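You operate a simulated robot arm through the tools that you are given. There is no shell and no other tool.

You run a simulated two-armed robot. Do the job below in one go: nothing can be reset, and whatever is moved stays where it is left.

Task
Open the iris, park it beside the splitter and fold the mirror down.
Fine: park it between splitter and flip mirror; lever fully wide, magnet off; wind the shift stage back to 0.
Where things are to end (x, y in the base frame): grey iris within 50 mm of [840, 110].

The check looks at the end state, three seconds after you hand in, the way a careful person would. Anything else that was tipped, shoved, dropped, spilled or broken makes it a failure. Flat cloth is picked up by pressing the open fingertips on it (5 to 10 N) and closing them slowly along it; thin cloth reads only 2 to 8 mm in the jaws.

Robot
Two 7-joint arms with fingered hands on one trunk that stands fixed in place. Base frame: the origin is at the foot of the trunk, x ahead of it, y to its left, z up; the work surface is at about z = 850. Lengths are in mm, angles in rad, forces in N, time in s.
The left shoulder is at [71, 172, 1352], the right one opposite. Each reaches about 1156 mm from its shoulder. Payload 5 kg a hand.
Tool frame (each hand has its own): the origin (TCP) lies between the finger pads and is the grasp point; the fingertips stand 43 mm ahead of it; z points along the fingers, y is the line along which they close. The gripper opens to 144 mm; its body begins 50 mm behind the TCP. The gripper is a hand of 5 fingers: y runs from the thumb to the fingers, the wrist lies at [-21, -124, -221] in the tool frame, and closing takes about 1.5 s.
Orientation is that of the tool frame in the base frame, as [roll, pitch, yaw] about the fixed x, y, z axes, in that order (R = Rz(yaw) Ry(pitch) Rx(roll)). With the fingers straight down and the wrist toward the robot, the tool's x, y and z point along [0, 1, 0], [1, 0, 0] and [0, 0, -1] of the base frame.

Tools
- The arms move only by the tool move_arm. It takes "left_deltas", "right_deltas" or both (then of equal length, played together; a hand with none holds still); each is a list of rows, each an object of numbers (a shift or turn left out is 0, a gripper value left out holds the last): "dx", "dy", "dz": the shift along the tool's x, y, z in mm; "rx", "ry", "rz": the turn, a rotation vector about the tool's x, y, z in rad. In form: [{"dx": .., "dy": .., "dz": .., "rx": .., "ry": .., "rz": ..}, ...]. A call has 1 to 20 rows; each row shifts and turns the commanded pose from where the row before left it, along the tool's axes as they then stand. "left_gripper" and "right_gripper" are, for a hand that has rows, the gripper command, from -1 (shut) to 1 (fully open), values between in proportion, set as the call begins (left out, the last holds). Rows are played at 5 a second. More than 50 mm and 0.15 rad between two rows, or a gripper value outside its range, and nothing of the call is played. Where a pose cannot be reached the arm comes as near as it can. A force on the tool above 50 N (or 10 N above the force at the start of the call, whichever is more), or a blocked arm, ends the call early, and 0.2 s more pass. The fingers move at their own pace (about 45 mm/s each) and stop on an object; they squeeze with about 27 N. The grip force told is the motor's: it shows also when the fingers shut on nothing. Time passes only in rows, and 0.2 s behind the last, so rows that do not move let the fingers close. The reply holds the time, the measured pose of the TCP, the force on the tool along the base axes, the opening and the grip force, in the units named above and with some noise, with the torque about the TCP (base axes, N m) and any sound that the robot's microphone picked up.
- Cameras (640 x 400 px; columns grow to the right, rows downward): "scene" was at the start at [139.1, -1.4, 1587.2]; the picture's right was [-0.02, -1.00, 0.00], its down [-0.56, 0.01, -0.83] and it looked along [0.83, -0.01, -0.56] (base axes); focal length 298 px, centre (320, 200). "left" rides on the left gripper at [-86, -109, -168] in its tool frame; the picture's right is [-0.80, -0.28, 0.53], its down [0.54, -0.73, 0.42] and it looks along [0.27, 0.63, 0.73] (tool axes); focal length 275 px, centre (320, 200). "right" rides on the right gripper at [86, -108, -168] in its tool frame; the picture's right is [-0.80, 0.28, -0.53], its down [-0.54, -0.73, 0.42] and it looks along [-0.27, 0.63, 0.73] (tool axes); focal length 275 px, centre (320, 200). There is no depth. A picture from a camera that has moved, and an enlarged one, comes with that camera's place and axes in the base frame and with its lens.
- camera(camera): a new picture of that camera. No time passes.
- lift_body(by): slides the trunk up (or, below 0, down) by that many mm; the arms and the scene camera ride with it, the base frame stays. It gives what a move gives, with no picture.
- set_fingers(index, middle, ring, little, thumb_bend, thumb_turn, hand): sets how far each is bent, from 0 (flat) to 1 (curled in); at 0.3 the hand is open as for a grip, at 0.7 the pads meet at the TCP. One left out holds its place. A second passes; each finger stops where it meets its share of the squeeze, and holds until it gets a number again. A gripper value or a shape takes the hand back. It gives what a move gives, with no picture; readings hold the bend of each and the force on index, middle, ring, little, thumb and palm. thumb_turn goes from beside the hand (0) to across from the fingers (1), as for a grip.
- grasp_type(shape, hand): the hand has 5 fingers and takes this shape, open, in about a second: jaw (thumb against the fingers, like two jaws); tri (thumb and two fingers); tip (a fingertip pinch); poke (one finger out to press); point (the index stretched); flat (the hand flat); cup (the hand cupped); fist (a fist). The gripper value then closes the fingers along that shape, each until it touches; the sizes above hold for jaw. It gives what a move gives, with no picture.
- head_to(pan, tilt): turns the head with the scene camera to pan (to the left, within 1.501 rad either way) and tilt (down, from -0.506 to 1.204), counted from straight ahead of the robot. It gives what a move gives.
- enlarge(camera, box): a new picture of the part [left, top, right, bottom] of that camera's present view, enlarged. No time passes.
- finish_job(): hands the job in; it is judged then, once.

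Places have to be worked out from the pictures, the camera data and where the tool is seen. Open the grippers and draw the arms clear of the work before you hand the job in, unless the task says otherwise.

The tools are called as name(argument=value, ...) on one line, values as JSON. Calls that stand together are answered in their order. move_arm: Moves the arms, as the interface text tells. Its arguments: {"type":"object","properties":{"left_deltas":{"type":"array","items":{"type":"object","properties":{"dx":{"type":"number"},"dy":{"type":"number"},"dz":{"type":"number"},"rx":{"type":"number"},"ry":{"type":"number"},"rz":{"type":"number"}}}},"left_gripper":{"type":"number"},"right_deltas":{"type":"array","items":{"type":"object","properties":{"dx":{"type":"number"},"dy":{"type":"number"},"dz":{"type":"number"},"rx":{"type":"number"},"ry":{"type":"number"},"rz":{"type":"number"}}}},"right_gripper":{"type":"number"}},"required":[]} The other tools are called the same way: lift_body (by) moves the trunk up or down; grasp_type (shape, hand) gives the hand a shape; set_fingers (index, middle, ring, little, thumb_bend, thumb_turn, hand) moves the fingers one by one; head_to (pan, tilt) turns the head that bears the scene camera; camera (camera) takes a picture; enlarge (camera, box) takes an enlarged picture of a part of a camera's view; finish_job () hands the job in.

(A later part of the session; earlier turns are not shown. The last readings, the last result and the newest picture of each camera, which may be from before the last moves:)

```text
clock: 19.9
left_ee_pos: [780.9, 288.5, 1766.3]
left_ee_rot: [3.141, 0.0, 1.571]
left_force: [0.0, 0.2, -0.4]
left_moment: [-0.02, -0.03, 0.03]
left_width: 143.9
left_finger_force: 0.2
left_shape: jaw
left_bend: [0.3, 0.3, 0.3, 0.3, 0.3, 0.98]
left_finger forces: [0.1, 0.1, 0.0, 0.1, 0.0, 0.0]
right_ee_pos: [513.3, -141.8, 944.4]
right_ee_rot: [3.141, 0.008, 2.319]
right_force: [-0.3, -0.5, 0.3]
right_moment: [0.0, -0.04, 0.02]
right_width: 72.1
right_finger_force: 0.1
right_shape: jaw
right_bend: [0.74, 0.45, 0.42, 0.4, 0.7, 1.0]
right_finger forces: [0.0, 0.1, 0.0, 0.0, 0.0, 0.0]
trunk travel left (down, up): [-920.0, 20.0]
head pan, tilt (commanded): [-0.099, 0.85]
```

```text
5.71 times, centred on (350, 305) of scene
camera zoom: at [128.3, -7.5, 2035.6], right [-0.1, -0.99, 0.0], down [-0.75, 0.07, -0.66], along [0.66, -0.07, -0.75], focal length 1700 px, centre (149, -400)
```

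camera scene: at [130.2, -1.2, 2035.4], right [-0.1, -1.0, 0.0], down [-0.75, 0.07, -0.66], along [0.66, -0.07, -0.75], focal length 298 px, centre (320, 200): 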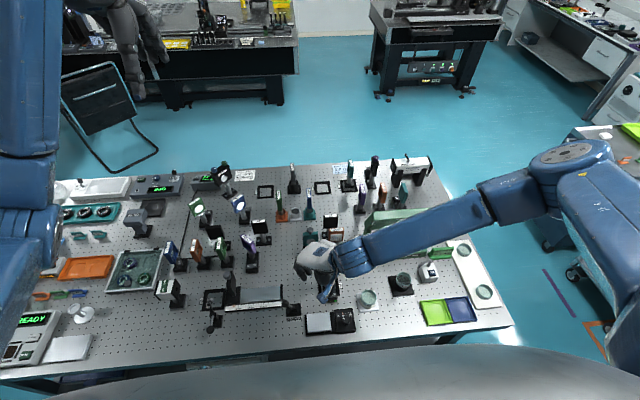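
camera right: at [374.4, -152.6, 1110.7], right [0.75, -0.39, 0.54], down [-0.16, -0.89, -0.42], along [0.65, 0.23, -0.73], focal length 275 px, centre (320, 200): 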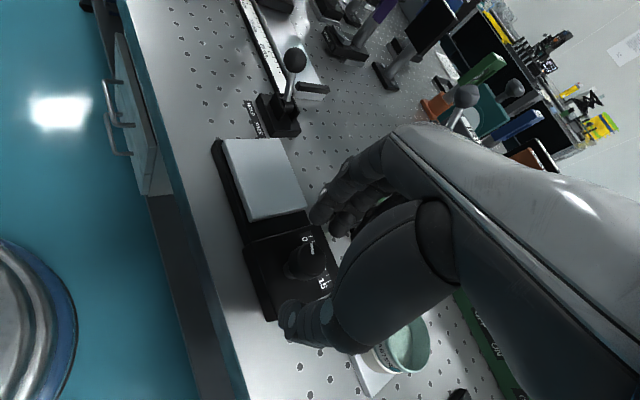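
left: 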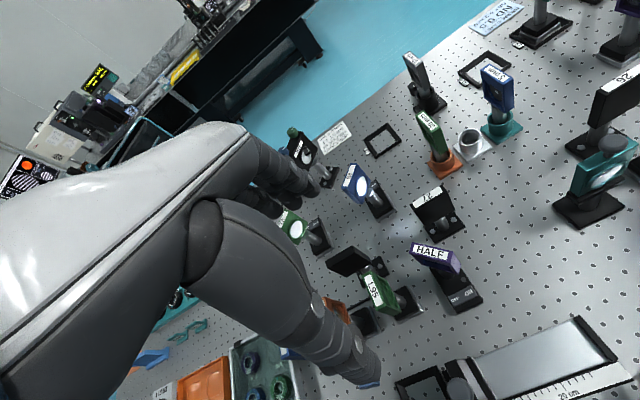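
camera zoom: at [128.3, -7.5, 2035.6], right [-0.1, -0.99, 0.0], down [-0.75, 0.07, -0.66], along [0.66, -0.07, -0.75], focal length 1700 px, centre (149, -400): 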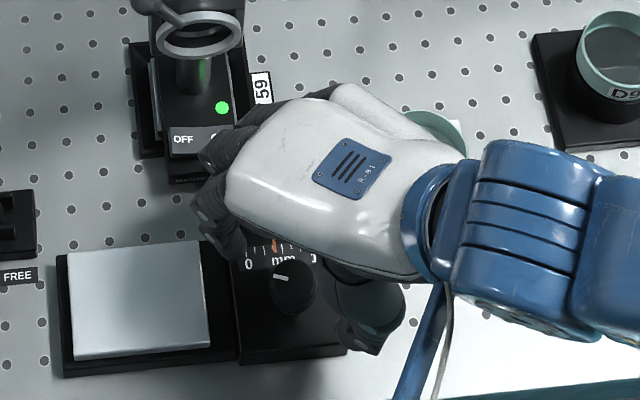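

The knob lies between thumb and fingers. I lower 8 mm more and close the hand on the knob, with pauses for the fingers.

move_arm(right_deltas=[{"dz": 8}, {"dz": 0}, {"dz": 0}, {"dz": 0}, {"dz": 0}, {"dz": 0}, {"dz": 0}, {"dz": 0}], right_gripper=-0.8)

enlarge(camera="right", box=[230, 190, 380, 360])

enlarge(camera="scene", box=[310, 270, 390, 340])

```text
clock: 21.7
left_ee_pos: [781.4, 287.9, 1767.3]
left_ee_rot: [-3.14, 0.0, 1.571]
left_force: [0.6, 0.3, 0.8]
left_moment: [-0.03, 0.03, -0.01]
left_width: 143.7
left_finger_force: 0.1
left_shape: jaw
left_bend: [0.3, 0.3, 0.3, 0.3, 0.3, 0.98]
left_finger forces: [0.0, 0.1, 0.0, 0.0, 0.1, 0.0]
right_ee_pos: [511.2, -141.9, 936.1]
right_ee_rot: [3.141, 0.009, 2.317]
right_force: [-3.3, -2.3, -3.0]
right_moment: [-0.03, 0.07, 0.01]
right_width: 20.1
right_finger_force: 27.3
right_shape: jaw
right_bend: [0.73, 0.65, 0.67, 0.66, 0.74, 1.0]
right_finger forces: [13.4, 5.6, 0.1, 0.1, 23.7, 0.0]
trunk travel left (down, up): [-920.0, 20.0]
head pan, tilt (commanded): [-0.099, 0.85]
```

```text
2.35 times, centred on (305, 275) of right
camera zoom: at [373.7, -153.2, 1102.7], right [0.75, -0.39, 0.54], down [-0.16, -0.89, -0.42], along [0.65, 0.23, -0.73], focal length 648 px, centre (355, 24)
```

zoom: 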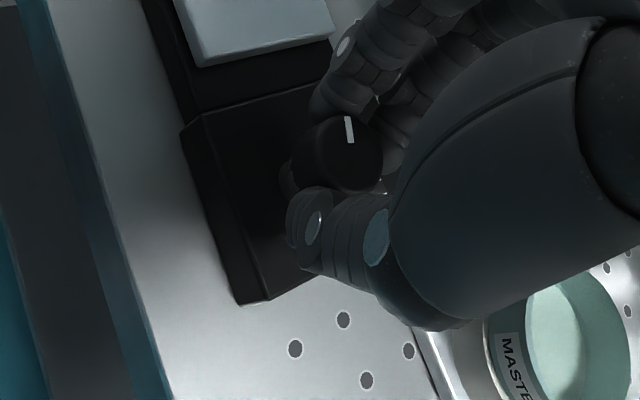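

```text
5.71 times, centred on (350, 305) of scene
camera zoom: at [127.9, -8.1, 2035.6], right [-0.1, -0.99, 0.0], down [-0.75, 0.07, -0.66], along [0.66, -0.07, -0.75], focal length 1700 px, centre (149, -400)
```

zoom: 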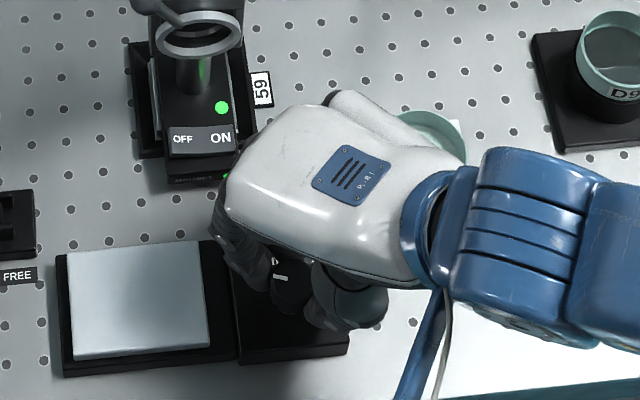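

The thumb, index and middle finger hold the knob (thumb 24 N). I'll turn it anticlockwise, seen from above, by a test 0.5 rad.

move_arm(right_deltas=[{"rz": -0.1}, {"rz": -0.1}, {"rz": -0.1}, {"rz": -0.1}, {"rz": -0.1}, {"rz": 0}])

enlarge(camera="right", box=[230, 190, 380, 360])

enlarge(camera="scene", box=[310, 270, 390, 340])

```text
clock: 23.1
left_ee_pos: [780.6, 288.9, 1767.0]
left_ee_rot: [3.142, -0.002, 1.57]
left_force: [-0.4, 0.7, 0.1]
left_moment: [0.0, -0.04, -0.01]
left_width: 143.8
left_finger_force: 0.1
left_shape: jaw
left_bend: [0.3, 0.3, 0.3, 0.3, 0.3, 0.98]
left_finger forces: [0.0, 0.1, 0.1, 0.0, 0.0, 0.0]
right_ee_pos: [513.4, -141.9, 935.9]
right_ee_rot: [-3.137, 0.01, 2.819]
right_force: [1.5, -6.2, 2.8]
right_moment: [-0.15, -0.01, -0.01]
right_width: 19.8
right_finger_force: 26.5
right_shape: jaw
right_bend: [0.73, 0.65, 0.67, 0.66, 0.74, 1.0]
right_finger forces: [14.1, 8.6, 0.1, 0.0, 26.5, 0.1]
trunk travel left (down, up): [-920.0, 20.0]
head pan, tilt (commanded): [-0.099, 0.85]
```

```text
2.35 times, centred on (305, 275) of right
camera zoom: at [396.3, -218.1, 1102.7], right [0.84, 0.02, 0.54], down [0.29, -0.86, -0.42], along [0.46, 0.51, -0.73], focal length 648 px, centre (355, 24)
```

zoom: 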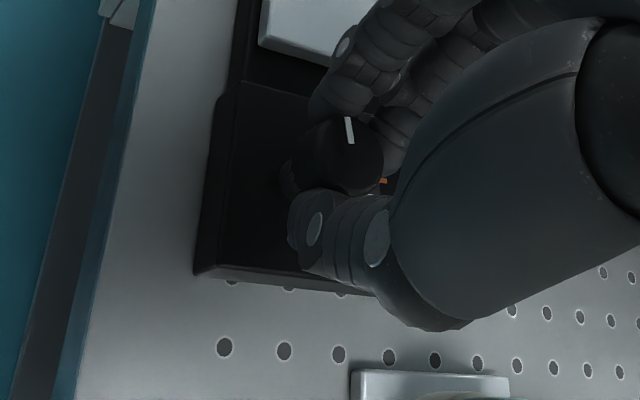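

```text
5.71 times, centred on (350, 305) of scene
camera zoom: at [127.2, -8.4, 2035.6], right [-0.1, -0.99, 0.0], down [-0.75, 0.07, -0.66], along [0.66, -0.07, -0.75], focal length 1700 px, centre (149, -400)
```

zoom: 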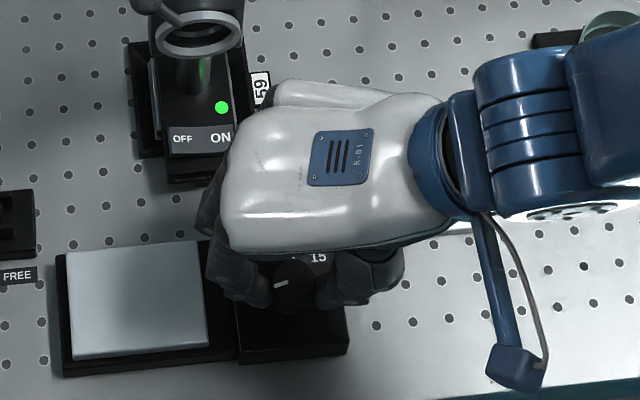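

The knob turned with the hand. I'll look for the orange pointer against the scale.

enlarge(camera="scene", box=[335, 295, 375, 325])

enlarge(camera="right", box=[290, 220, 340, 270])

enlarge(camera="left", box=[540, 200, 640, 400])

```text
13.33 times, centred on (355, 310) of scene
camera zoom: at [127.2, -8.4, 2035.6], right [-0.1, -0.99, 0.0], down [-0.75, 0.07, -0.66], along [0.66, -0.07, -0.75], focal length 3966 px, centre (-147, -1267)
```

zoom: 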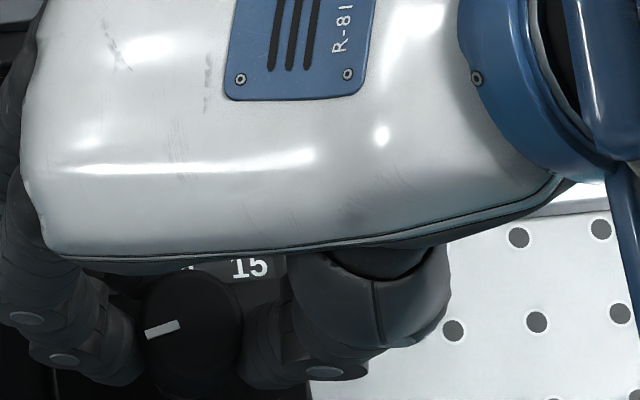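

```text
8.00 times, centred on (315, 245) of right
camera zoom: at [396.3, -218.1, 1102.7], right [0.84, 0.02, 0.54], down [0.29, -0.86, -0.42], along [0.46, 0.51, -0.73], focal length 2202 px, centre (360, -160)
```

zoom: 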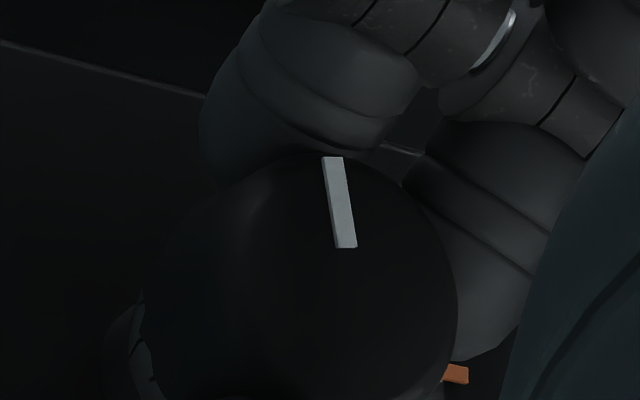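

```text
2.00 times, centred on (590, 300) of left
camera zoom: at [671.1, 203.6, 1936.6], right [-0.28, -0.8, -0.53], down [-0.73, 0.54, -0.42], along [0.63, 0.27, -0.73], focal length 551 px, centre (-220, 0)
```

zoom: 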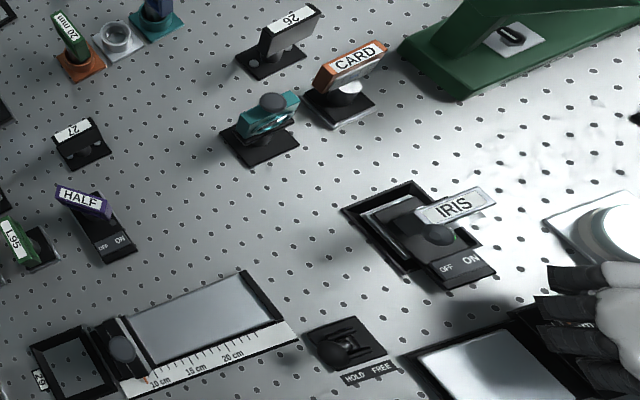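

The plate seems to have shifted a little to the left. I continue turning 0.5 rad more and compare the plate edge.

move_arm(right_deltas=[{"rz": -0.1}, {"rz": -0.1}, {"rz": -0.1}, {"rz": -0.1}, {"rz": -0.1}, {"rz": 0}])

enlarge(camera="right", box=[230, 190, 380, 360])

enlarge(camera="scene", box=[310, 270, 390, 340])

enlarge(camera="left", box=[560, 330, 640, 400])

```text
clock: 24.5
left_ee_pos: [780.8, 288.2, 1766.7]
left_ee_rot: [3.141, -0.001, 1.572]
left_force: [0.7, -1.0, -0.4]
left_moment: [0.02, -0.01, -0.04]
left_width: 143.9
left_finger_force: 0.0
left_shape: jaw
left_bend: [0.3, 0.3, 0.3, 0.3, 0.3, 0.98]
left_finger forces: [0.0, 0.1, 0.1, 0.0, 0.1, 0.0]
right_ee_pos: [513.8, -142.4, 938.0]
right_ee_rot: [-3.134, 0.006, -2.964]
right_force: [1.9, -2.3, -2.9]
right_moment: [-0.02, -0.08, 0.0]
right_width: 20.0
right_finger_force: 27.0
right_shape: jaw
right_bend: [0.73, 0.65, 0.67, 0.66, 0.74, 1.0]
right_finger forces: [15.1, 8.2, 0.1, 0.0, 24.3, 0.0]
trunk travel left (down, up): [-920.0, 20.0]
head pan, tilt (commanded): [-0.099, 0.85]
```

```text
2.35 times, centred on (305, 275) of right
camera zoom: at [447.9, -264.5, 1103.6], right [0.73, 0.42, 0.54], down [0.67, -0.62, -0.42], along [0.16, 0.66, -0.73], focal length 648 px, centre (355, 24)
```

zoom: 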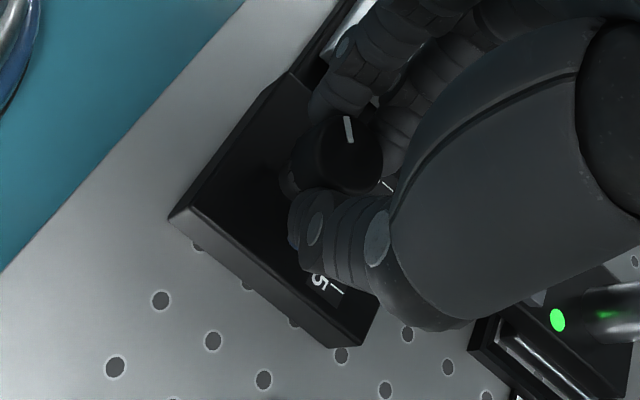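

```text
5.71 times, centred on (350, 305) of scene
camera zoom: at [128.5, -8.3, 2035.5], right [-0.1, -1.0, 0.0], down [-0.75, 0.07, -0.66], along [0.66, -0.07, -0.75], focal length 1700 px, centre (149, -400)
```

zoom: 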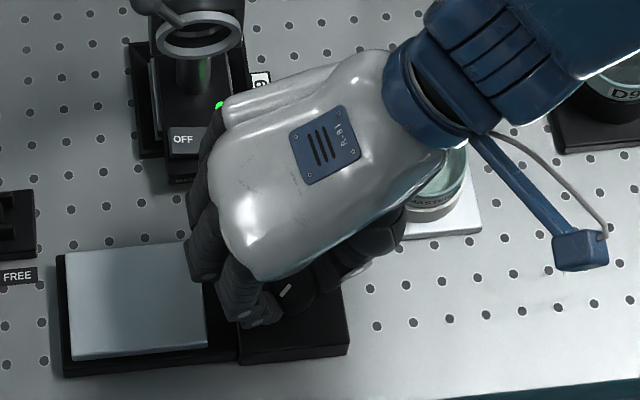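

```text
5.71 times, centred on (600, 365) of left
camera zoom: at [672.3, 203.8, 1936.0], right [-0.28, -0.8, -0.53], down [-0.73, 0.54, -0.42], along [0.63, 0.27, -0.73], focal length 1573 px, centre (-1280, -743)
```

zoom: 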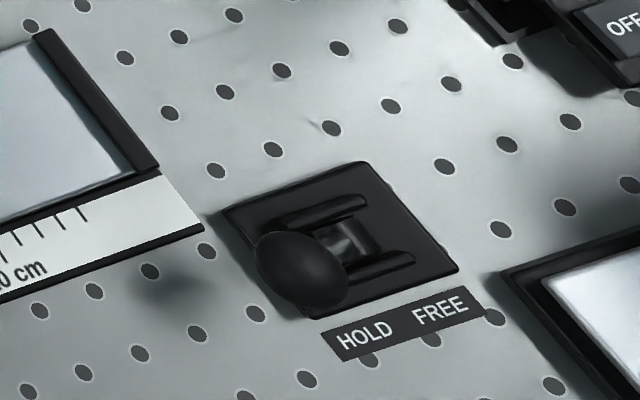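

The plate edge shift is tiny, so I need to see the pointer itself. I'll release and lift the hand to read the scale.

move_arm(right_deltas=[{"dz": 0}, {"dz": 0}, {"dz": 0}, {"dz": 0}, {"dz": -30}, {"dz": -40}, {"dz": -40}, {"dz": 0}], right_gripper=0.0)

enlarge(camera="scene", box=[310, 270, 390, 340])

camera(camera="right")

```text
clock: 26.3
left_ee_pos: [781.1, 290.3, 1768.0]
left_ee_rot: [3.141, -0.001, 1.572]
left_force: [-0.2, 0.6, -0.6]
left_moment: [0.01, 0.01, 0.01]
left_width: 143.7
left_finger_force: 0.1
left_shape: jaw
left_bend: [0.3, 0.3, 0.3, 0.3, 0.3, 0.98]
left_finger forces: [0.0, 0.0, 0.0, 0.1, 0.1, 0.0]
right_ee_pos: [511.7, -137.7, 1045.0]
right_ee_rot: [3.14, 0.014, -2.971]
right_force: [0.4, -1.1, 0.6]
right_moment: [0.01, -0.01, -0.02]
right_width: 71.6
right_finger_force: 0.1
right_shape: jaw
right_bend: [0.74, 0.45, 0.42, 0.4, 0.7, 1.0]
right_finger forces: [0.0, 0.1, 0.1, 0.0, 0.0, 0.0]
right hand out of reach, approached as far as the arm can: row 7
trunk travel left (down, up): [-920.0, 20.0]
head pan, tilt (commanded): [-0.099, 0.85]
```

```text
5.71 times, centred on (350, 305) of scene
camera zoom: at [128.3, -7.3, 2035.6], right [-0.1, -0.99, 0.0], down [-0.75, 0.07, -0.66], along [0.66, -0.07, -0.75], focal length 1700 px, centre (149, -400)
```

zoom: 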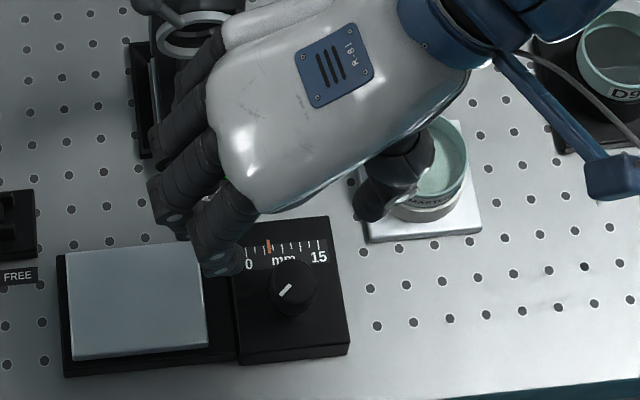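

```text
taken
camera right: at [444.2, -259.8, 1211.1], right [0.73, 0.41, 0.54], down [0.66, -0.62, -0.42], along [0.17, 0.66, -0.73], focal length 275 px, centre (320, 200)
```

right: 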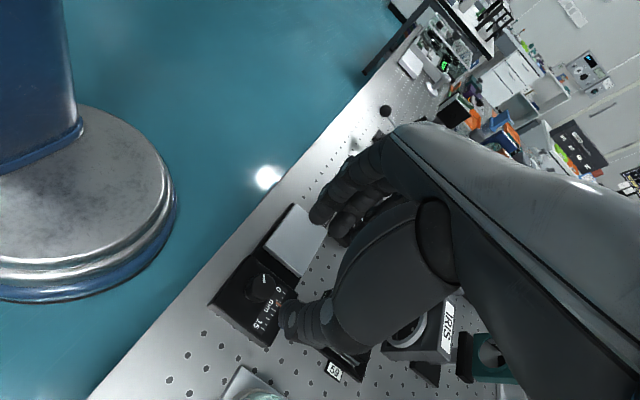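

I'll zoom in on the dial to read it.

enlarge(camera="scene", box=[340, 306, 372, 330])

```text
16.00 times, centred on (356, 318) of scene
camera zoom: at [128.3, -7.3, 2035.6], right [-0.1, -0.99, 0.0], down [-0.75, 0.07, -0.66], along [0.66, -0.07, -0.75], focal length 4759 px, centre (-256, -1688)
```

zoom: 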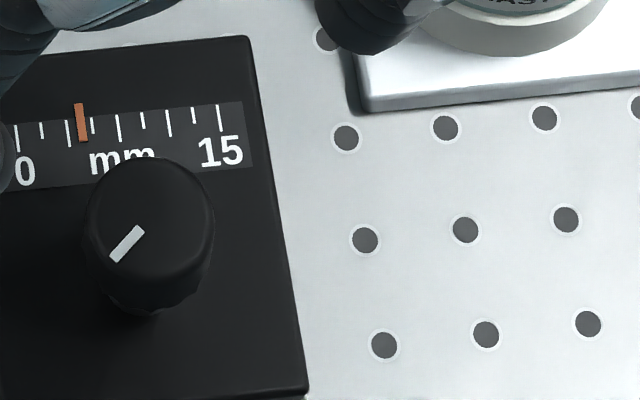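

The pointer reads about 4.7, so 1 rad anticlockwise takes off about 1 mm and about 4.7 rad more is needed. I swing the hand back clockwise above the knob to regrip, trying a wider range.

move_arm(right_deltas=[{"rz": 0.14}, {"rz": 0.14}, {"rz": 0.14}, {"rz": 0.14}, {"rz": 0.14}, {"rz": 0.14}, {"rz": 0.14}, {"rz": 0.14}, {"rz": 0.14}, {"rz": 0.14}, {"rz": 0}])

```text
clock: 28.7
left_ee_pos: [779.1, 283.4, 1768.4]
left_ee_rot: [3.141, -0.001, 1.569]
left_force: [-0.1, -0.2, -0.1]
left_moment: [0.05, -0.02, 0.0]
left_width: 143.8
left_finger_force: 0.0
left_shape: jaw
left_bend: [0.3, 0.3, 0.3, 0.3, 0.3, 0.98]
left_finger forces: [0.1, 0.1, 0.0, 0.0, 0.0, 0.0]
right_ee_pos: [508.8, -144.3, 1043.5]
right_ee_rot: [3.139, 0.007, 2.127]
right_force: [-0.1, 0.2, -0.1]
right_moment: [0.02, 0.02, 0.01]
right_width: 72.3
right_finger_force: 0.1
right_shape: jaw
right_bend: [0.74, 0.45, 0.42, 0.4, 0.7, 1.0]
right_finger forces: [0.0, 0.0, 0.1, 0.0, 0.0, 0.1]
right hand out of reach, approached as far as the arm can: row 9, 10
trunk travel left (down, up): [-920.0, 20.0]
head pan, tilt (commanded): [-0.099, 0.85]
```

The heading limit is about 2.13 rad on that side. I recentre on the knob and go down again to grip.

move_arm(right_deltas=[{"dx": 0.9, "dy": 5.5}, {"dz": 35}, {"dz": 35}, {"dz": 25}, {"dz": 12}, {"dz": 0}])

move_arm(right_deltas=[{"dz": 0}, {"dz": 0}, {"dz": 0}, {"dz": 0}, {"dz": 0}, {"dz": 0}, {"dz": 0}], right_gripper=-0.8)

enlarge(camera="right", box=[230, 190, 380, 360])

```text
clock: 30.1
left_ee_pos: [779.7, 287.1, 1768.1]
left_ee_rot: [-3.141, -0.002, 1.571]
left_force: [-0.3, -0.4, -0.2]
left_moment: [0.02, -0.04, 0.0]
left_width: 143.8
left_finger_force: 0.1
left_shape: jaw
left_bend: [0.3, 0.3, 0.3, 0.3, 0.3, 0.98]
left_finger forces: [0.0, 0.1, 0.0, 0.0, 0.1, 0.0]
right_ee_pos: [514.9, -134.7, 937.0]
right_ee_rot: [3.14, 0.004, 2.131]
right_force: [-0.4, -0.8, -0.7]
right_moment: [-0.01, -0.02, -0.03]
right_width: 72.2
right_finger_force: 0.0
right_shape: jaw
right_bend: [0.74, 0.45, 0.42, 0.4, 0.7, 1.0]
right_finger forces: [0.0, 0.0, 0.0, 0.0, 0.0, 0.0]
trunk travel left (down, up): [-920.0, 20.0]
head pan, tilt (commanded): [-0.099, 0.85]
```

```text
clock: 31.7
left_ee_pos: [781.2, 287.7, 1767.9]
left_ee_rot: [3.141, 0.0, 1.571]
left_force: [-0.4, 1.0, -0.6]
left_moment: [-0.01, 0.03, 0.03]
left_width: 143.7
left_finger_force: 0.0
left_shape: jaw
left_bend: [0.3, 0.3, 0.3, 0.3, 0.3, 0.98]
left_finger forces: [0.0, 0.0, 0.0, 0.0, 0.0, 0.0]
right_ee_pos: [515.0, -135.4, 936.6]
right_ee_rot: [3.141, 0.004, 2.13]
right_force: [-8.5, -4.0, 5.8]
right_moment: [-0.17, 0.37, -0.02]
right_width: 15.5
right_finger_force: 0.0
right_shape: jaw
right_bend: [0.72, 0.64, 0.63, 0.61, 0.71, 1.0]
right_finger forces: [0.0, 0.0, 0.0, 0.0, 9.2, 0.0]
trunk travel left (down, up): [-920.0, 20.0]
head pan, tilt (commanded): [-0.099, 0.85]
```

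```text
2.35 times, centred on (305, 275) of right
camera zoom: at [377.3, -120.8, 1103.2], right [0.66, -0.52, 0.54], down [-0.33, -0.85, -0.42], along [0.68, 0.1, -0.73], focal length 648 px, centre (355, 24)
```

zoom: 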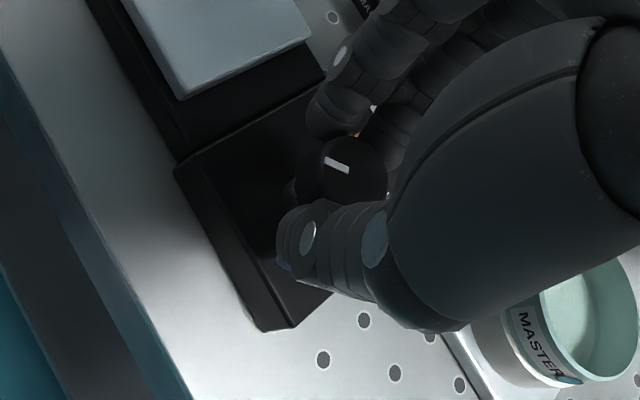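

The hand sits about 6 mm off in y, so only the thumb touches. I'll open, shift to (512.5, −141.5) and close again.

move_arm(right_deltas=[{"dz": 0}, {"dz": 0}, {"dz": 0}, {"dx": -3.8, "dy": -5.3}, {"dz": 0}], right_gripper=0.0)

move_arm(right_deltas=[{"dz": 0}, {"dz": 0}, {"dz": 0}, {"dz": 0}, {"dz": 0}, {"dz": 0}, {"dz": 0}], right_gripper=-0.9)

enlarge(camera="right", box=[230, 190, 380, 360])

```text
clock: 32.9
left_ee_pos: [781.8, 288.1, 1766.7]
left_ee_rot: [-3.141, 0.001, 1.572]
left_force: [0.2, 0.4, 0.1]
left_moment: [0.0, -0.01, 0.03]
left_width: 143.9
left_finger_force: 0.1
left_shape: jaw
left_bend: [0.3, 0.3, 0.3, 0.3, 0.3, 0.98]
left_finger forces: [0.0, 0.0, 0.0, 0.1, 0.0, 0.0]
right_ee_pos: [513.5, -142.2, 937.3]
right_ee_rot: [3.14, 0.008, 2.13]
right_force: [-1.0, 0.0, -0.6]
right_moment: [-0.01, -0.03, -0.01]
right_width: 71.5
right_finger_force: 0.0
right_shape: jaw
right_bend: [0.74, 0.45, 0.42, 0.4, 0.7, 1.0]
right_finger forces: [0.0, 0.1, 0.1, 0.1, 0.0, 0.1]
trunk travel left (down, up): [-920.0, 20.0]
head pan, tilt (commanded): [-0.099, 0.85]
```

```text
clock: 34.5
left_ee_pos: [780.6, 288.9, 1767.3]
left_ee_rot: [3.141, 0.001, 1.571]
left_force: [0.2, 0.3, 0.0]
left_moment: [-0.06, -0.01, 0.03]
left_width: 143.9
left_finger_force: 0.2
left_shape: jaw
left_bend: [0.3, 0.3, 0.3, 0.3, 0.3, 0.98]
left_finger forces: [0.0, 0.0, 0.0, 0.0, 0.0, 0.0]
right_ee_pos: [511.9, -142.3, 936.9]
right_ee_rot: [3.141, 0.007, 2.128]
right_force: [-4.5, -2.6, -2.2]
right_moment: [-0.06, 0.12, 0.01]
right_width: 19.9
right_finger_force: 26.7
right_shape: jaw
right_bend: [0.73, 0.65, 0.68, 0.67, 0.74, 1.0]
right_finger forces: [12.7, 5.5, 0.0, 0.0, 24.6, 0.0]
trunk travel left (down, up): [-920.0, 20.0]
head pan, tilt (commanded): [-0.099, 0.85]
```

```text
2.35 times, centred on (305, 275) of right
camera zoom: at [375.1, -126.8, 1103.3], right [0.66, -0.52, 0.54], down [-0.33, -0.85, -0.42], along [0.68, 0.1, -0.73], focal length 648 px, centre (355, 24)
```

zoom: 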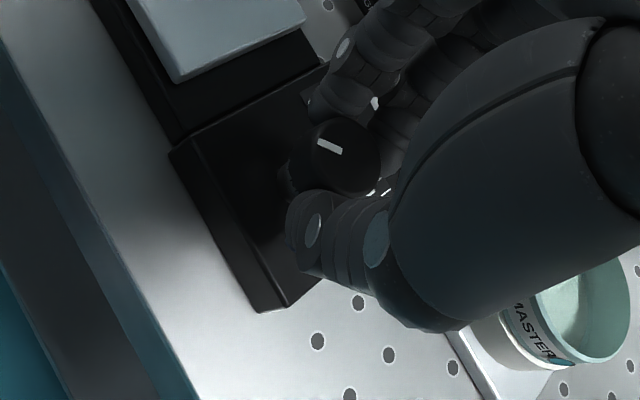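

Good grip again. I turn 1.2 rad anticlockwise.

move_arm(right_deltas=[{"rz": -0.12}, {"rz": -0.12}, {"rz": -0.12}, {"rz": -0.12}, {"rz": -0.12}, {"rz": -0.12}, {"rz": -0.12}, {"rz": -0.12}, {"rz": -0.12}, {"rz": -0.12}, {"rz": 0}])

move_arm(right_deltas=[{"rz": -0.12}, {"rz": -0.12}, {"rz": 0}])

```text
clock: 36.9
left_ee_pos: [782.0, 290.0, 1766.2]
left_ee_rot: [-3.14, -0.001, 1.57]
left_force: [-0.7, -0.2, -0.1]
left_moment: [0.03, 0.02, -0.02]
left_width: 143.8
left_finger_force: 0.1
left_shape: jaw
left_bend: [0.3, 0.3, 0.3, 0.3, 0.3, 0.98]
left_finger forces: [0.1, 0.1, 0.0, 0.1, 0.0, 0.0]
right_ee_pos: [513.4, -142.6, 936.6]
right_ee_rot: [-3.136, 0.003, -2.951]
right_force: [8.3, -0.3, -1.5]
right_moment: [0.12, -0.26, -0.01]
right_width: 19.7
right_finger_force: 26.5
right_shape: jaw
right_bend: [0.73, 0.65, 0.68, 0.67, 0.74, 1.0]
right_finger forces: [13.5, 11.4, 0.0, 0.0, 23.4, 0.1]
trunk travel left (down, up): [-920.0, 20.0]
head pan, tilt (commanded): [-0.099, 0.85]
```

```text
clock: 37.7
left_ee_pos: [780.0, 287.3, 1767.5]
left_ee_rot: [-3.141, 0.0, 1.572]
left_force: [-0.7, -0.2, 1.1]
left_moment: [-0.02, -0.06, -0.01]
left_width: 143.8
left_finger_force: 0.1
left_shape: jaw
left_bend: [0.3, 0.3, 0.3, 0.3, 0.3, 0.98]
left_finger forces: [0.0, 0.0, 0.0, 0.1, 0.0, 0.1]
right_ee_pos: [473.9, -135.9, 924.5]
right_ee_rot: [3.115, 0.067, -2.761]
right_force: [0.6, -0.6, 0.0]
right_moment: [0.0, 0.02, 0.01]
right_width: 16.5
right_finger_force: 26.6
right_shape: jaw
right_bend: [0.74, 0.72, 0.68, 0.67, 0.79, 1.0]
right_finger forces: [0.0, 0.0, 0.0, 0.1, 0.0, 0.0]
right hand out of reach, approached as far as the arm can: row 1, 2
trunk travel left (down, up): [-920.0, 20.0]
head pan, tilt (commanded): [-0.099, 0.85]
```

The second turn passed the limit and the hand slipped off the knob. I check that nothing is harmed.

enlarge(camera="scene", box=[310, 270, 390, 340])

camera(camera="right")

```text
5.71 times, centred on (350, 305) of scene
camera zoom: at [126.1, -8.1, 2035.4], right [-0.1, -0.99, 0.0], down [-0.75, 0.07, -0.66], along [0.66, -0.07, -0.75], focal length 1700 px, centre (149, -400)
```

zoom: 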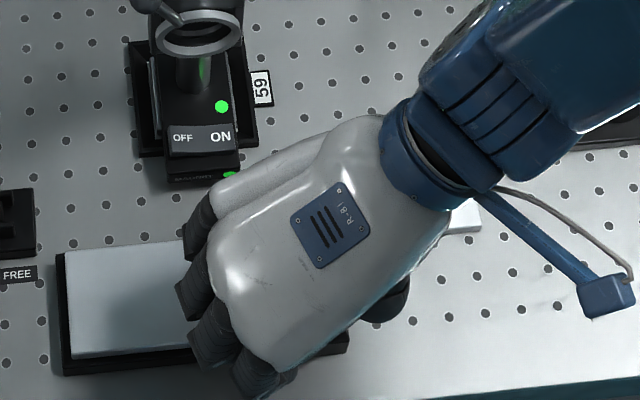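

```text
taken
camera right: at [427.6, -277.6, 1081.9], right [0.6, 0.53, 0.59], down [0.8, -0.45, -0.41], along [0.05, 0.72, -0.69], focal length 275 px, centre (320, 200)
```

right: 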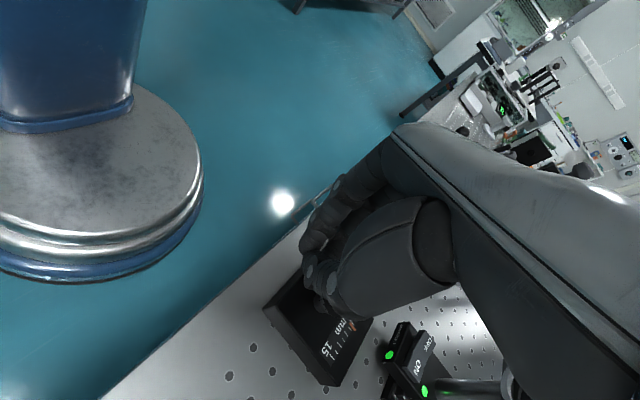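

I'll raise the hand and turn it back within the reachable heading range.

move_arm(right_deltas=[{"dz": -25}, {"dz": -25, "rz": 0.1}, {"dz": -25, "rz": 0.14}, {"rz": 0.14}, {"rz": 0.14}, {"rz": 0}])

enlarge(camera="scene", box=[310, 270, 390, 340])

```text
clock: 39.1
left_ee_pos: [781.0, 287.0, 1766.6]
left_ee_rot: [-3.141, 0.0, 1.572]
left_force: [0.0, 0.6, 0.5]
left_moment: [0.0, -0.01, 0.0]
left_width: 143.5
left_finger_force: 0.0
left_shape: jaw
left_bend: [0.3, 0.3, 0.3, 0.3, 0.3, 0.98]
left_finger forces: [0.0, 0.0, 0.0, 0.0, 0.0, 0.1]
right_ee_pos: [476.4, -139.9, 998.1]
right_ee_rot: [3.087, 0.05, 2.998]
right_force: [0.0, -0.2, 0.8]
right_moment: [0.0, -0.02, 0.0]
right_width: 16.5
right_finger_force: 27.0
right_shape: jaw
right_bend: [0.74, 0.72, 0.68, 0.67, 0.79, 1.0]
right_finger forces: [0.0, 0.1, 0.0, 0.1, 0.0, 0.0]
trunk travel left (down, up): [-920.0, 20.0]
head pan, tilt (commanded): [-0.099, 0.85]
```

```text
5.71 times, centred on (350, 305) of scene
camera zoom: at [128.4, -8.4, 2035.6], right [-0.1, -0.99, 0.0], down [-0.75, 0.08, -0.66], along [0.66, -0.07, -0.75], focal length 1700 px, centre (149, -400)
```

zoom: 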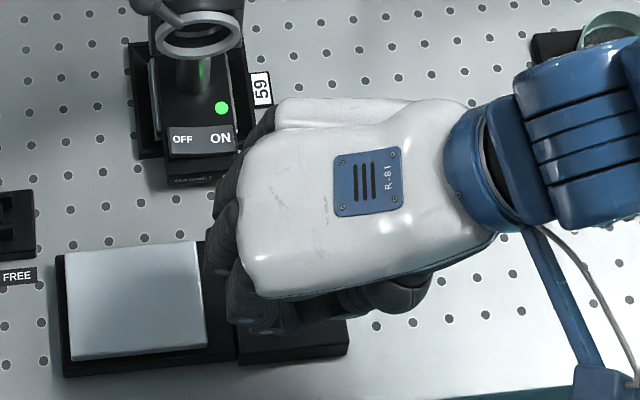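

I level the hand, turn it back to heading ≈2.2 at a safe height and reopen it to check the dial.

move_arm(right_deltas=[{"dz": -30, "rx": 0.055, "ry": 0.05}, {"dz": -25, "rz": 0.13}, {"rz": 0.14}, {"rz": 0.14}, {"rz": 0.14}, {"rz": 0.14}, {"rz": 0.1}, {"rz": 0}], right_gripper=0.0)

enlarge(camera="scene", box=[310, 270, 390, 340])

enlarge(camera="right", box=[230, 190, 380, 360])

```text
clock: 40.9
left_ee_pos: [776.7, 288.4, 1770.1]
left_ee_rot: [3.139, 0.0, 1.571]
left_force: [-0.4, 0.3, 1.7]
left_moment: [-0.03, -0.05, -0.01]
left_width: 143.5
left_finger_force: 0.0
left_shape: jaw
left_bend: [0.3, 0.3, 0.3, 0.3, 0.3, 0.98]
left_finger forces: [0.1, 0.1, 0.0, 0.1, 0.0, 0.1]
right_ee_pos: [476.2, -142.8, 1058.0]
right_ee_rot: [3.135, 0.002, 2.21]
right_force: [1.4, -0.2, 1.0]
right_moment: [-0.04, 0.12, 0.04]
right_width: 72.0
right_finger_force: 0.1
right_shape: jaw
right_bend: [0.74, 0.45, 0.42, 0.4, 0.7, 1.0]
right_finger forces: [0.0, 0.1, 0.1, 0.1, 0.1, 0.0]
trunk travel left (down, up): [-920.0, 20.0]
head pan, tilt (commanded): [-0.099, 0.85]
```

```text
5.71 times, centred on (350, 305) of scene
camera zoom: at [123.1, -8.4, 2036.2], right [-0.1, -1.0, 0.0], down [-0.75, 0.07, -0.66], along [0.66, -0.06, -0.75], focal length 1700 px, centre (149, -400)
```

zoom: 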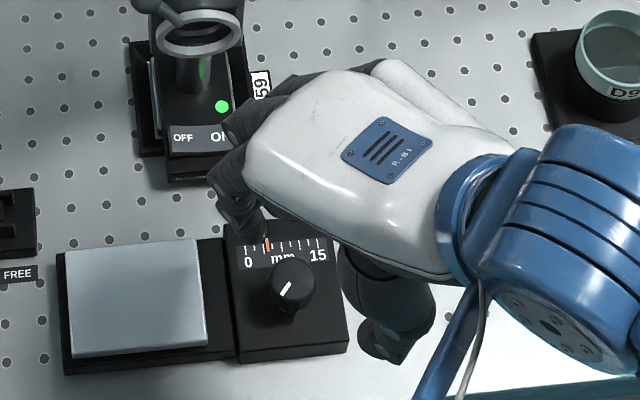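

```text
2.35 times, centred on (305, 275) of right
camera zoom: at [336.5, -139.2, 1224.0], right [0.7, -0.47, 0.54], down [-0.26, -0.87, -0.43], along [0.67, 0.16, -0.73], focal length 648 px, centre (355, 24)
```

zoom: 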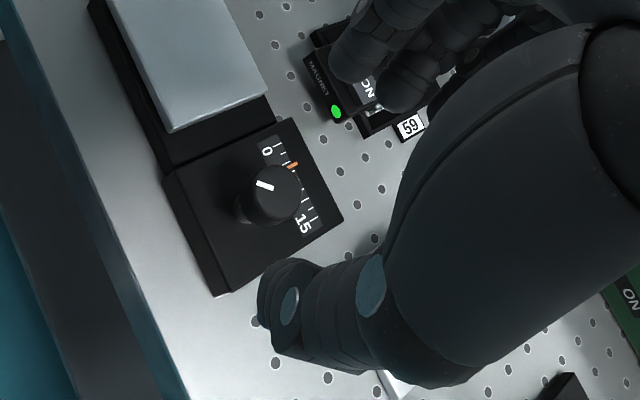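

I'll read the dial precisely.

enlarge(camera="scene", box=[340, 306, 372, 330])

enlarge(camera="right", box=[260, 230, 310, 270])

```text
16.00 times, centred on (356, 318) of scene
camera zoom: at [123.1, -8.4, 2036.2], right [-0.1, -1.0, 0.0], down [-0.75, 0.07, -0.66], along [0.66, -0.06, -0.75], focal length 4759 px, centre (-256, -1688)
```

zoom: 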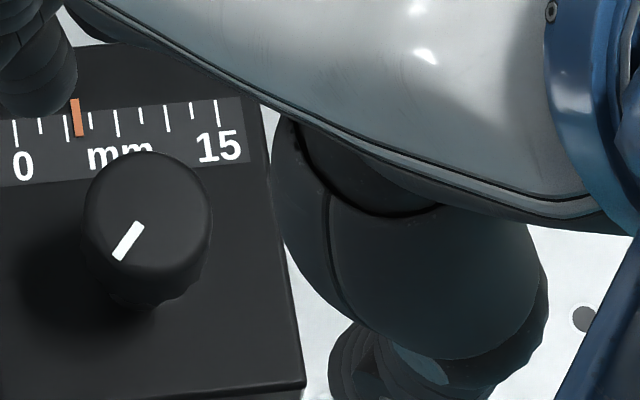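

```text
10.00 times, centred on (285, 250) of right
camera zoom: at [336.5, -139.2, 1224.0], right [0.7, -0.47, 0.54], down [-0.26, -0.87, -0.43], along [0.67, 0.16, -0.73], focal length 2753 px, centre (670, -300)
```

zoom: 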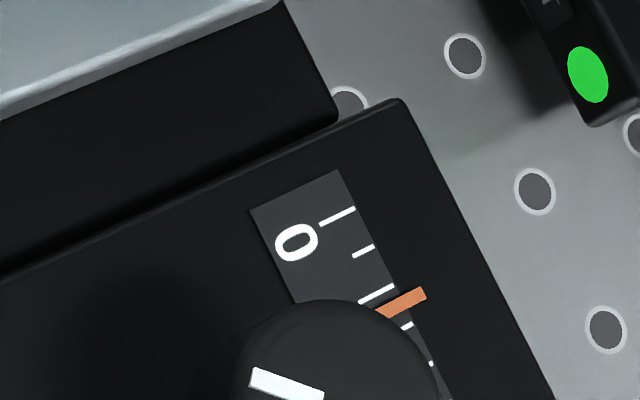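

The pointer is near 4.4; the slip undid most of that turn. I regrip, staying within the reachable headings (2.15–3.3).

move_arm(right_deltas=[{"dx": -10.5, "dy": 15}, {"dx": -10.5, "dy": 15}, {"rz": 0.04}, {"dz": 40}, {"dz": 35}, {"dz": 25}, {"dz": 20}, {"dz": 0}])

```text
clock: 42.7
left_ee_pos: [780.4, 288.3, 1767.1]
left_ee_rot: [-3.141, 0.001, 1.571]
left_force: [-0.3, -1.1, 0.5]
left_moment: [-0.03, 0.05, -0.01]
left_width: 143.9
left_finger_force: 0.1
left_shape: jaw
left_bend: [0.3, 0.3, 0.3, 0.3, 0.3, 0.98]
left_finger forces: [0.0, 0.0, 0.0, 0.1, 0.0, 0.0]
right_ee_pos: [511.6, -139.4, 933.7]
right_ee_rot: [3.141, -0.002, 2.173]
right_force: [-0.9, -0.1, 0.6]
right_moment: [0.01, -0.01, -0.02]
right_width: 71.9
right_finger_force: 0.1
right_shape: jaw
right_bend: [0.74, 0.45, 0.42, 0.4, 0.7, 1.0]
right_finger forces: [0.0, 0.1, 0.0, 0.0, 0.1, 0.0]
trunk travel left (down, up): [-920.0, 20.0]
head pan, tilt (commanded): [-0.099, 0.85]
```

A small sideways correction, then close.

move_arm(right_deltas=[{"dx": -3}, {"dz": 0}, {"dz": 0}, {"dz": 0}, {"dz": 0}, {"dz": 0}, {"dz": 0}, {"dz": 0}], right_gripper=-0.9)

move_arm(right_deltas=[{"rz": -0.12}, {"rz": -0.12}, {"rz": -0.12}, {"rz": -0.12}, {"rz": -0.12}, {"rz": -0.12}, {"rz": -0.12}, {"rz": -0.12}, {"rz": -0.12}, {"rz": 0}])

enlarge(camera="right", box=[230, 190, 380, 360])

```text
clock: 44.5
left_ee_pos: [781.1, 288.2, 1767.3]
left_ee_rot: [-3.141, 0.0, 1.57]
left_force: [-0.2, 0.0, 1.0]
left_moment: [-0.04, -0.02, -0.01]
left_width: 143.8
left_finger_force: 0.1
left_shape: jaw
left_bend: [0.3, 0.3, 0.3, 0.3, 0.3, 0.98]
left_finger forces: [0.1, 0.1, 0.0, 0.0, 0.0, 0.0]
right_ee_pos: [511.7, -142.0, 934.3]
right_ee_rot: [-3.14, -0.002, 2.174]
right_force: [-3.8, -1.4, -1.8]
right_moment: [-0.03, 0.05, -0.01]
right_width: 20.6
right_finger_force: 27.3
right_shape: jaw
right_bend: [0.73, 0.64, 0.67, 0.66, 0.74, 1.0]
right_finger forces: [13.2, 5.6, 0.0, 0.0, 24.2, 0.0]
trunk travel left (down, up): [-920.0, 20.0]
head pan, tilt (commanded): [-0.099, 0.85]
```

```text
clock: 46.7
left_ee_pos: [783.4, 288.7, 1765.4]
left_ee_rot: [-3.141, 0.0, 1.572]
left_force: [0.2, -0.3, 1.0]
left_moment: [-0.03, -0.02, 0.04]
left_width: 143.6
left_finger_force: 0.1
left_shape: jaw
left_bend: [0.3, 0.3, 0.3, 0.3, 0.3, 0.98]
left_finger forces: [0.0, 0.1, 0.0, 0.0, 0.0, 0.0]
right_ee_pos: [513.9, -142.4, 934.4]
right_ee_rot: [3.139, -0.002, -3.029]
right_force: [5.8, -2.8, -3.3]
right_moment: [0.01, -0.13, -0.04]
right_width: 20.3
right_finger_force: 26.9
right_shape: jaw
right_bend: [0.73, 0.65, 0.67, 0.66, 0.74, 1.0]
right_finger forces: [13.6, 9.1, 0.1, 0.0, 23.3, 0.1]
trunk travel left (down, up): [-920.0, 20.0]
head pan, tilt (commanded): [-0.099, 0.85]
```

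```text
2.35 times, centred on (305, 275) of right
camera zoom: at [441.6, -261.7, 1101.0], right [0.76, 0.37, 0.53], down [0.62, -0.66, -0.42], along [0.19, 0.65, -0.73], focal length 648 px, centre (355, 24)
```

zoom: 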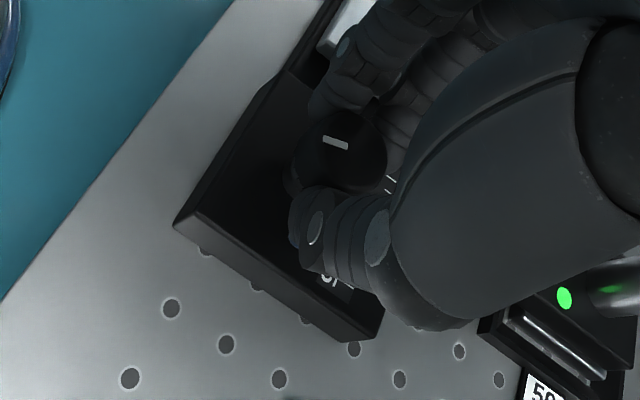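

The turn went well. I release, lift 60 mm, swing back and come down again in one call.

move_arm(right_deltas=[{"dz": 0}, {"dz": 0}, {"dz": 0}, {"dz": 0}, {"dz": -30}, {"dz": -30}, {"rz": 0.12}, {"rz": 0.12}, {"rz": 0.12}, {"rz": 0.12}, {"rz": 0.12}, {"rz": 0.12}, {"rz": 0.12}, {"rz": 0.12}, {"rz": 0.12}, {"dz": 30}, {"dz": 30}, {"dz": 0}], right_gripper=0.0)

enlarge(camera="right", box=[230, 190, 380, 360])

enlarge(camera="scene", box=[340, 306, 372, 330])

```text
clock: 50.5
left_ee_pos: [782.3, 288.0, 1765.8]
left_ee_rot: [-3.14, -0.001, 1.57]
left_force: [0.3, 0.0, -1.3]
left_moment: [0.03, 0.02, -0.03]
left_width: 143.7
left_finger_force: 0.1
left_shape: jaw
left_bend: [0.3, 0.3, 0.3, 0.3, 0.3, 0.98]
left_finger forces: [0.1, 0.1, 0.0, 0.0, 0.0, 0.0]
right_ee_pos: [513.6, -143.9, 934.0]
right_ee_rot: [-3.14, 0.0, 2.172]
right_force: [0.7, 0.4, 0.0]
right_moment: [-0.01, 0.01, 0.03]
right_width: 72.0
right_finger_force: 0.1
right_shape: jaw
right_bend: [0.74, 0.45, 0.42, 0.4, 0.7, 1.0]
right_finger forces: [0.1, 0.1, 0.1, 0.0, 0.0, 0.0]
trunk travel left (down, up): [-920.0, 20.0]
head pan, tilt (commanded): [-0.099, 0.85]
```

```text
2.35 times, centred on (305, 275) of right
camera zoom: at [376.8, -135.5, 1100.7], right [0.69, -0.5, 0.53], down [-0.29, -0.86, -0.42], along [0.67, 0.13, -0.73], focal length 648 px, centre (355, 24)
```

zoom: 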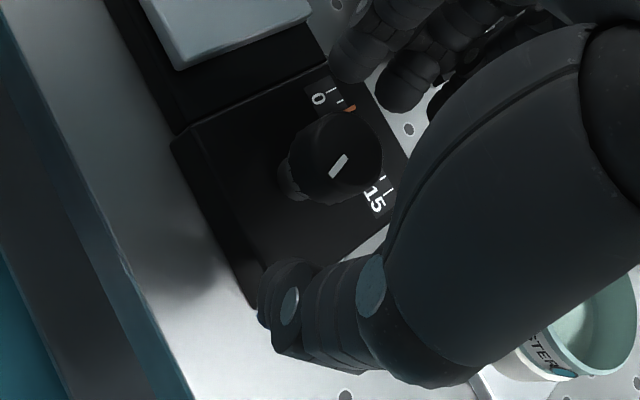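

```text
16.00 times, centred on (356, 318) of scene
camera zoom: at [130.1, -7.6, 2035.4], right [-0.1, -0.99, 0.0], down [-0.75, 0.07, -0.66], along [0.66, -0.07, -0.75], focal length 4759 px, centre (-256, -1688)
```

zoom: 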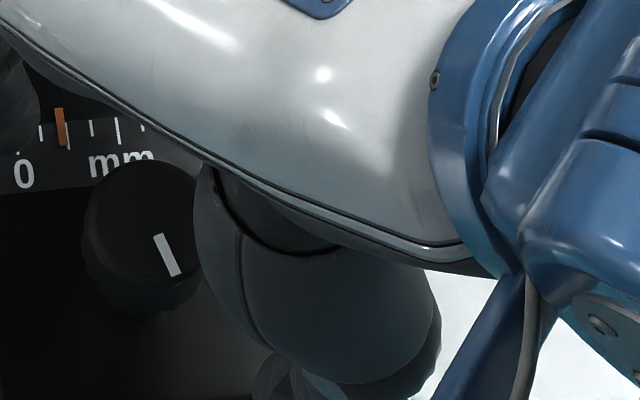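

The pointer has moved to about 3.4, so this works. Next cycle: correct 2 mm, close and turn.

move_arm(right_deltas=[{"dx": 2}, {"dz": 0}, {"dz": 0}, {"dz": 0}, {"dz": 0}, {"dz": 0}, {"dz": 0}, {"dz": 0}, {"rz": -0.12}, {"rz": -0.12}, {"rz": -0.12}, {"rz": -0.12}, {"rz": -0.12}, {"rz": -0.12}, {"rz": -0.12}, {"rz": -0.12}, {"rz": -0.12}, {"rz": 0}], right_gripper=-0.9)

move_arm(right_deltas=[{"dz": 0}, {"dz": 0}, {"dz": 0}, {"dz": 0}, {"dz": -30}, {"dz": -30}, {"rz": 0.12}, {"rz": 0.12}, {"rz": 0.12}, {"rz": 0.12}, {"rz": 0.12}, {"rz": 0.12}, {"rz": 0.12}, {"rz": 0.12}, {"rz": 0.12}, {"dz": 30}, {"dz": 30}, {"dz": 0}], right_gripper=0.0)

enlarge(camera="scene", box=[340, 306, 372, 330])

```text
clock: 54.3
left_ee_pos: [780.8, 286.5, 1765.3]
left_ee_rot: [-3.141, -0.001, 1.57]
left_force: [0.5, -0.9, 0.8]
left_moment: [0.01, 0.02, 0.03]
left_width: 143.7
left_finger_force: 0.1
left_shape: jaw
left_bend: [0.3, 0.3, 0.3, 0.3, 0.3, 0.98]
left_finger forces: [0.0, 0.1, 0.0, 0.0, 0.0, 0.0]
right_ee_pos: [513.4, -142.3, 933.8]
right_ee_rot: [3.139, 0.0, -3.03]
right_force: [3.2, -11.1, 2.4]
right_moment: [-0.36, -0.07, -0.05]
right_width: 19.6
right_finger_force: 27.6
right_shape: jaw
right_bend: [0.73, 0.65, 0.67, 0.66, 0.74, 1.0]
right_finger forces: [12.2, 7.3, 0.1, 0.0, 28.7, 0.1]
trunk travel left (down, up): [-920.0, 20.0]
head pan, tilt (commanded): [-0.099, 0.85]
```

```text
clock: 58.1
left_ee_pos: [782.3, 287.9, 1766.5]
left_ee_rot: [-3.139, 0.0, 1.571]
left_force: [-0.2, 0.1, -0.5]
left_moment: [0.0, -0.01, -0.04]
left_width: 143.8
left_finger_force: 0.2
left_shape: jaw
left_bend: [0.3, 0.3, 0.3, 0.3, 0.3, 0.98]
left_finger forces: [0.1, 0.0, 0.0, 0.1, 0.1, 0.0]
right_ee_pos: [511.7, -140.3, 934.9]
right_ee_rot: [-3.138, -0.001, 2.17]
right_force: [-0.7, -0.8, -1.0]
right_moment: [-0.01, 0.01, 0.02]
right_width: 72.1
right_finger_force: 0.1
right_shape: jaw
right_bend: [0.74, 0.45, 0.42, 0.4, 0.7, 1.0]
right_finger forces: [0.0, 0.0, 0.1, 0.0, 0.1, 0.0]
trunk travel left (down, up): [-920.0, 20.0]
head pan, tilt (commanded): [-0.099, 0.85]
```

```text
16.00 times, centred on (356, 318) of scene
camera zoom: at [129.8, -7.7, 2035.5], right [-0.1, -0.99, 0.0], down [-0.75, 0.07, -0.66], along [0.66, -0.07, -0.75], focal length 4759 px, centre (-256, -1688)
```

zoom: 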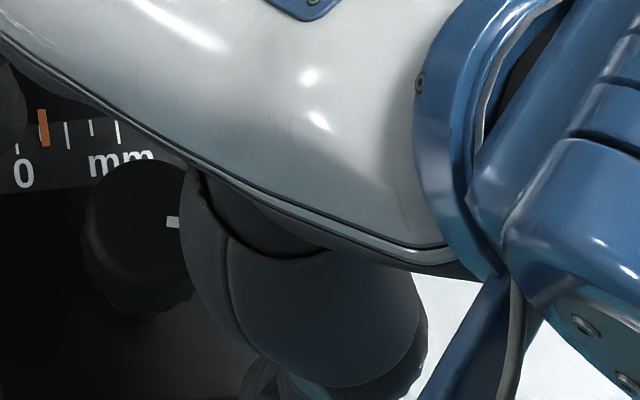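

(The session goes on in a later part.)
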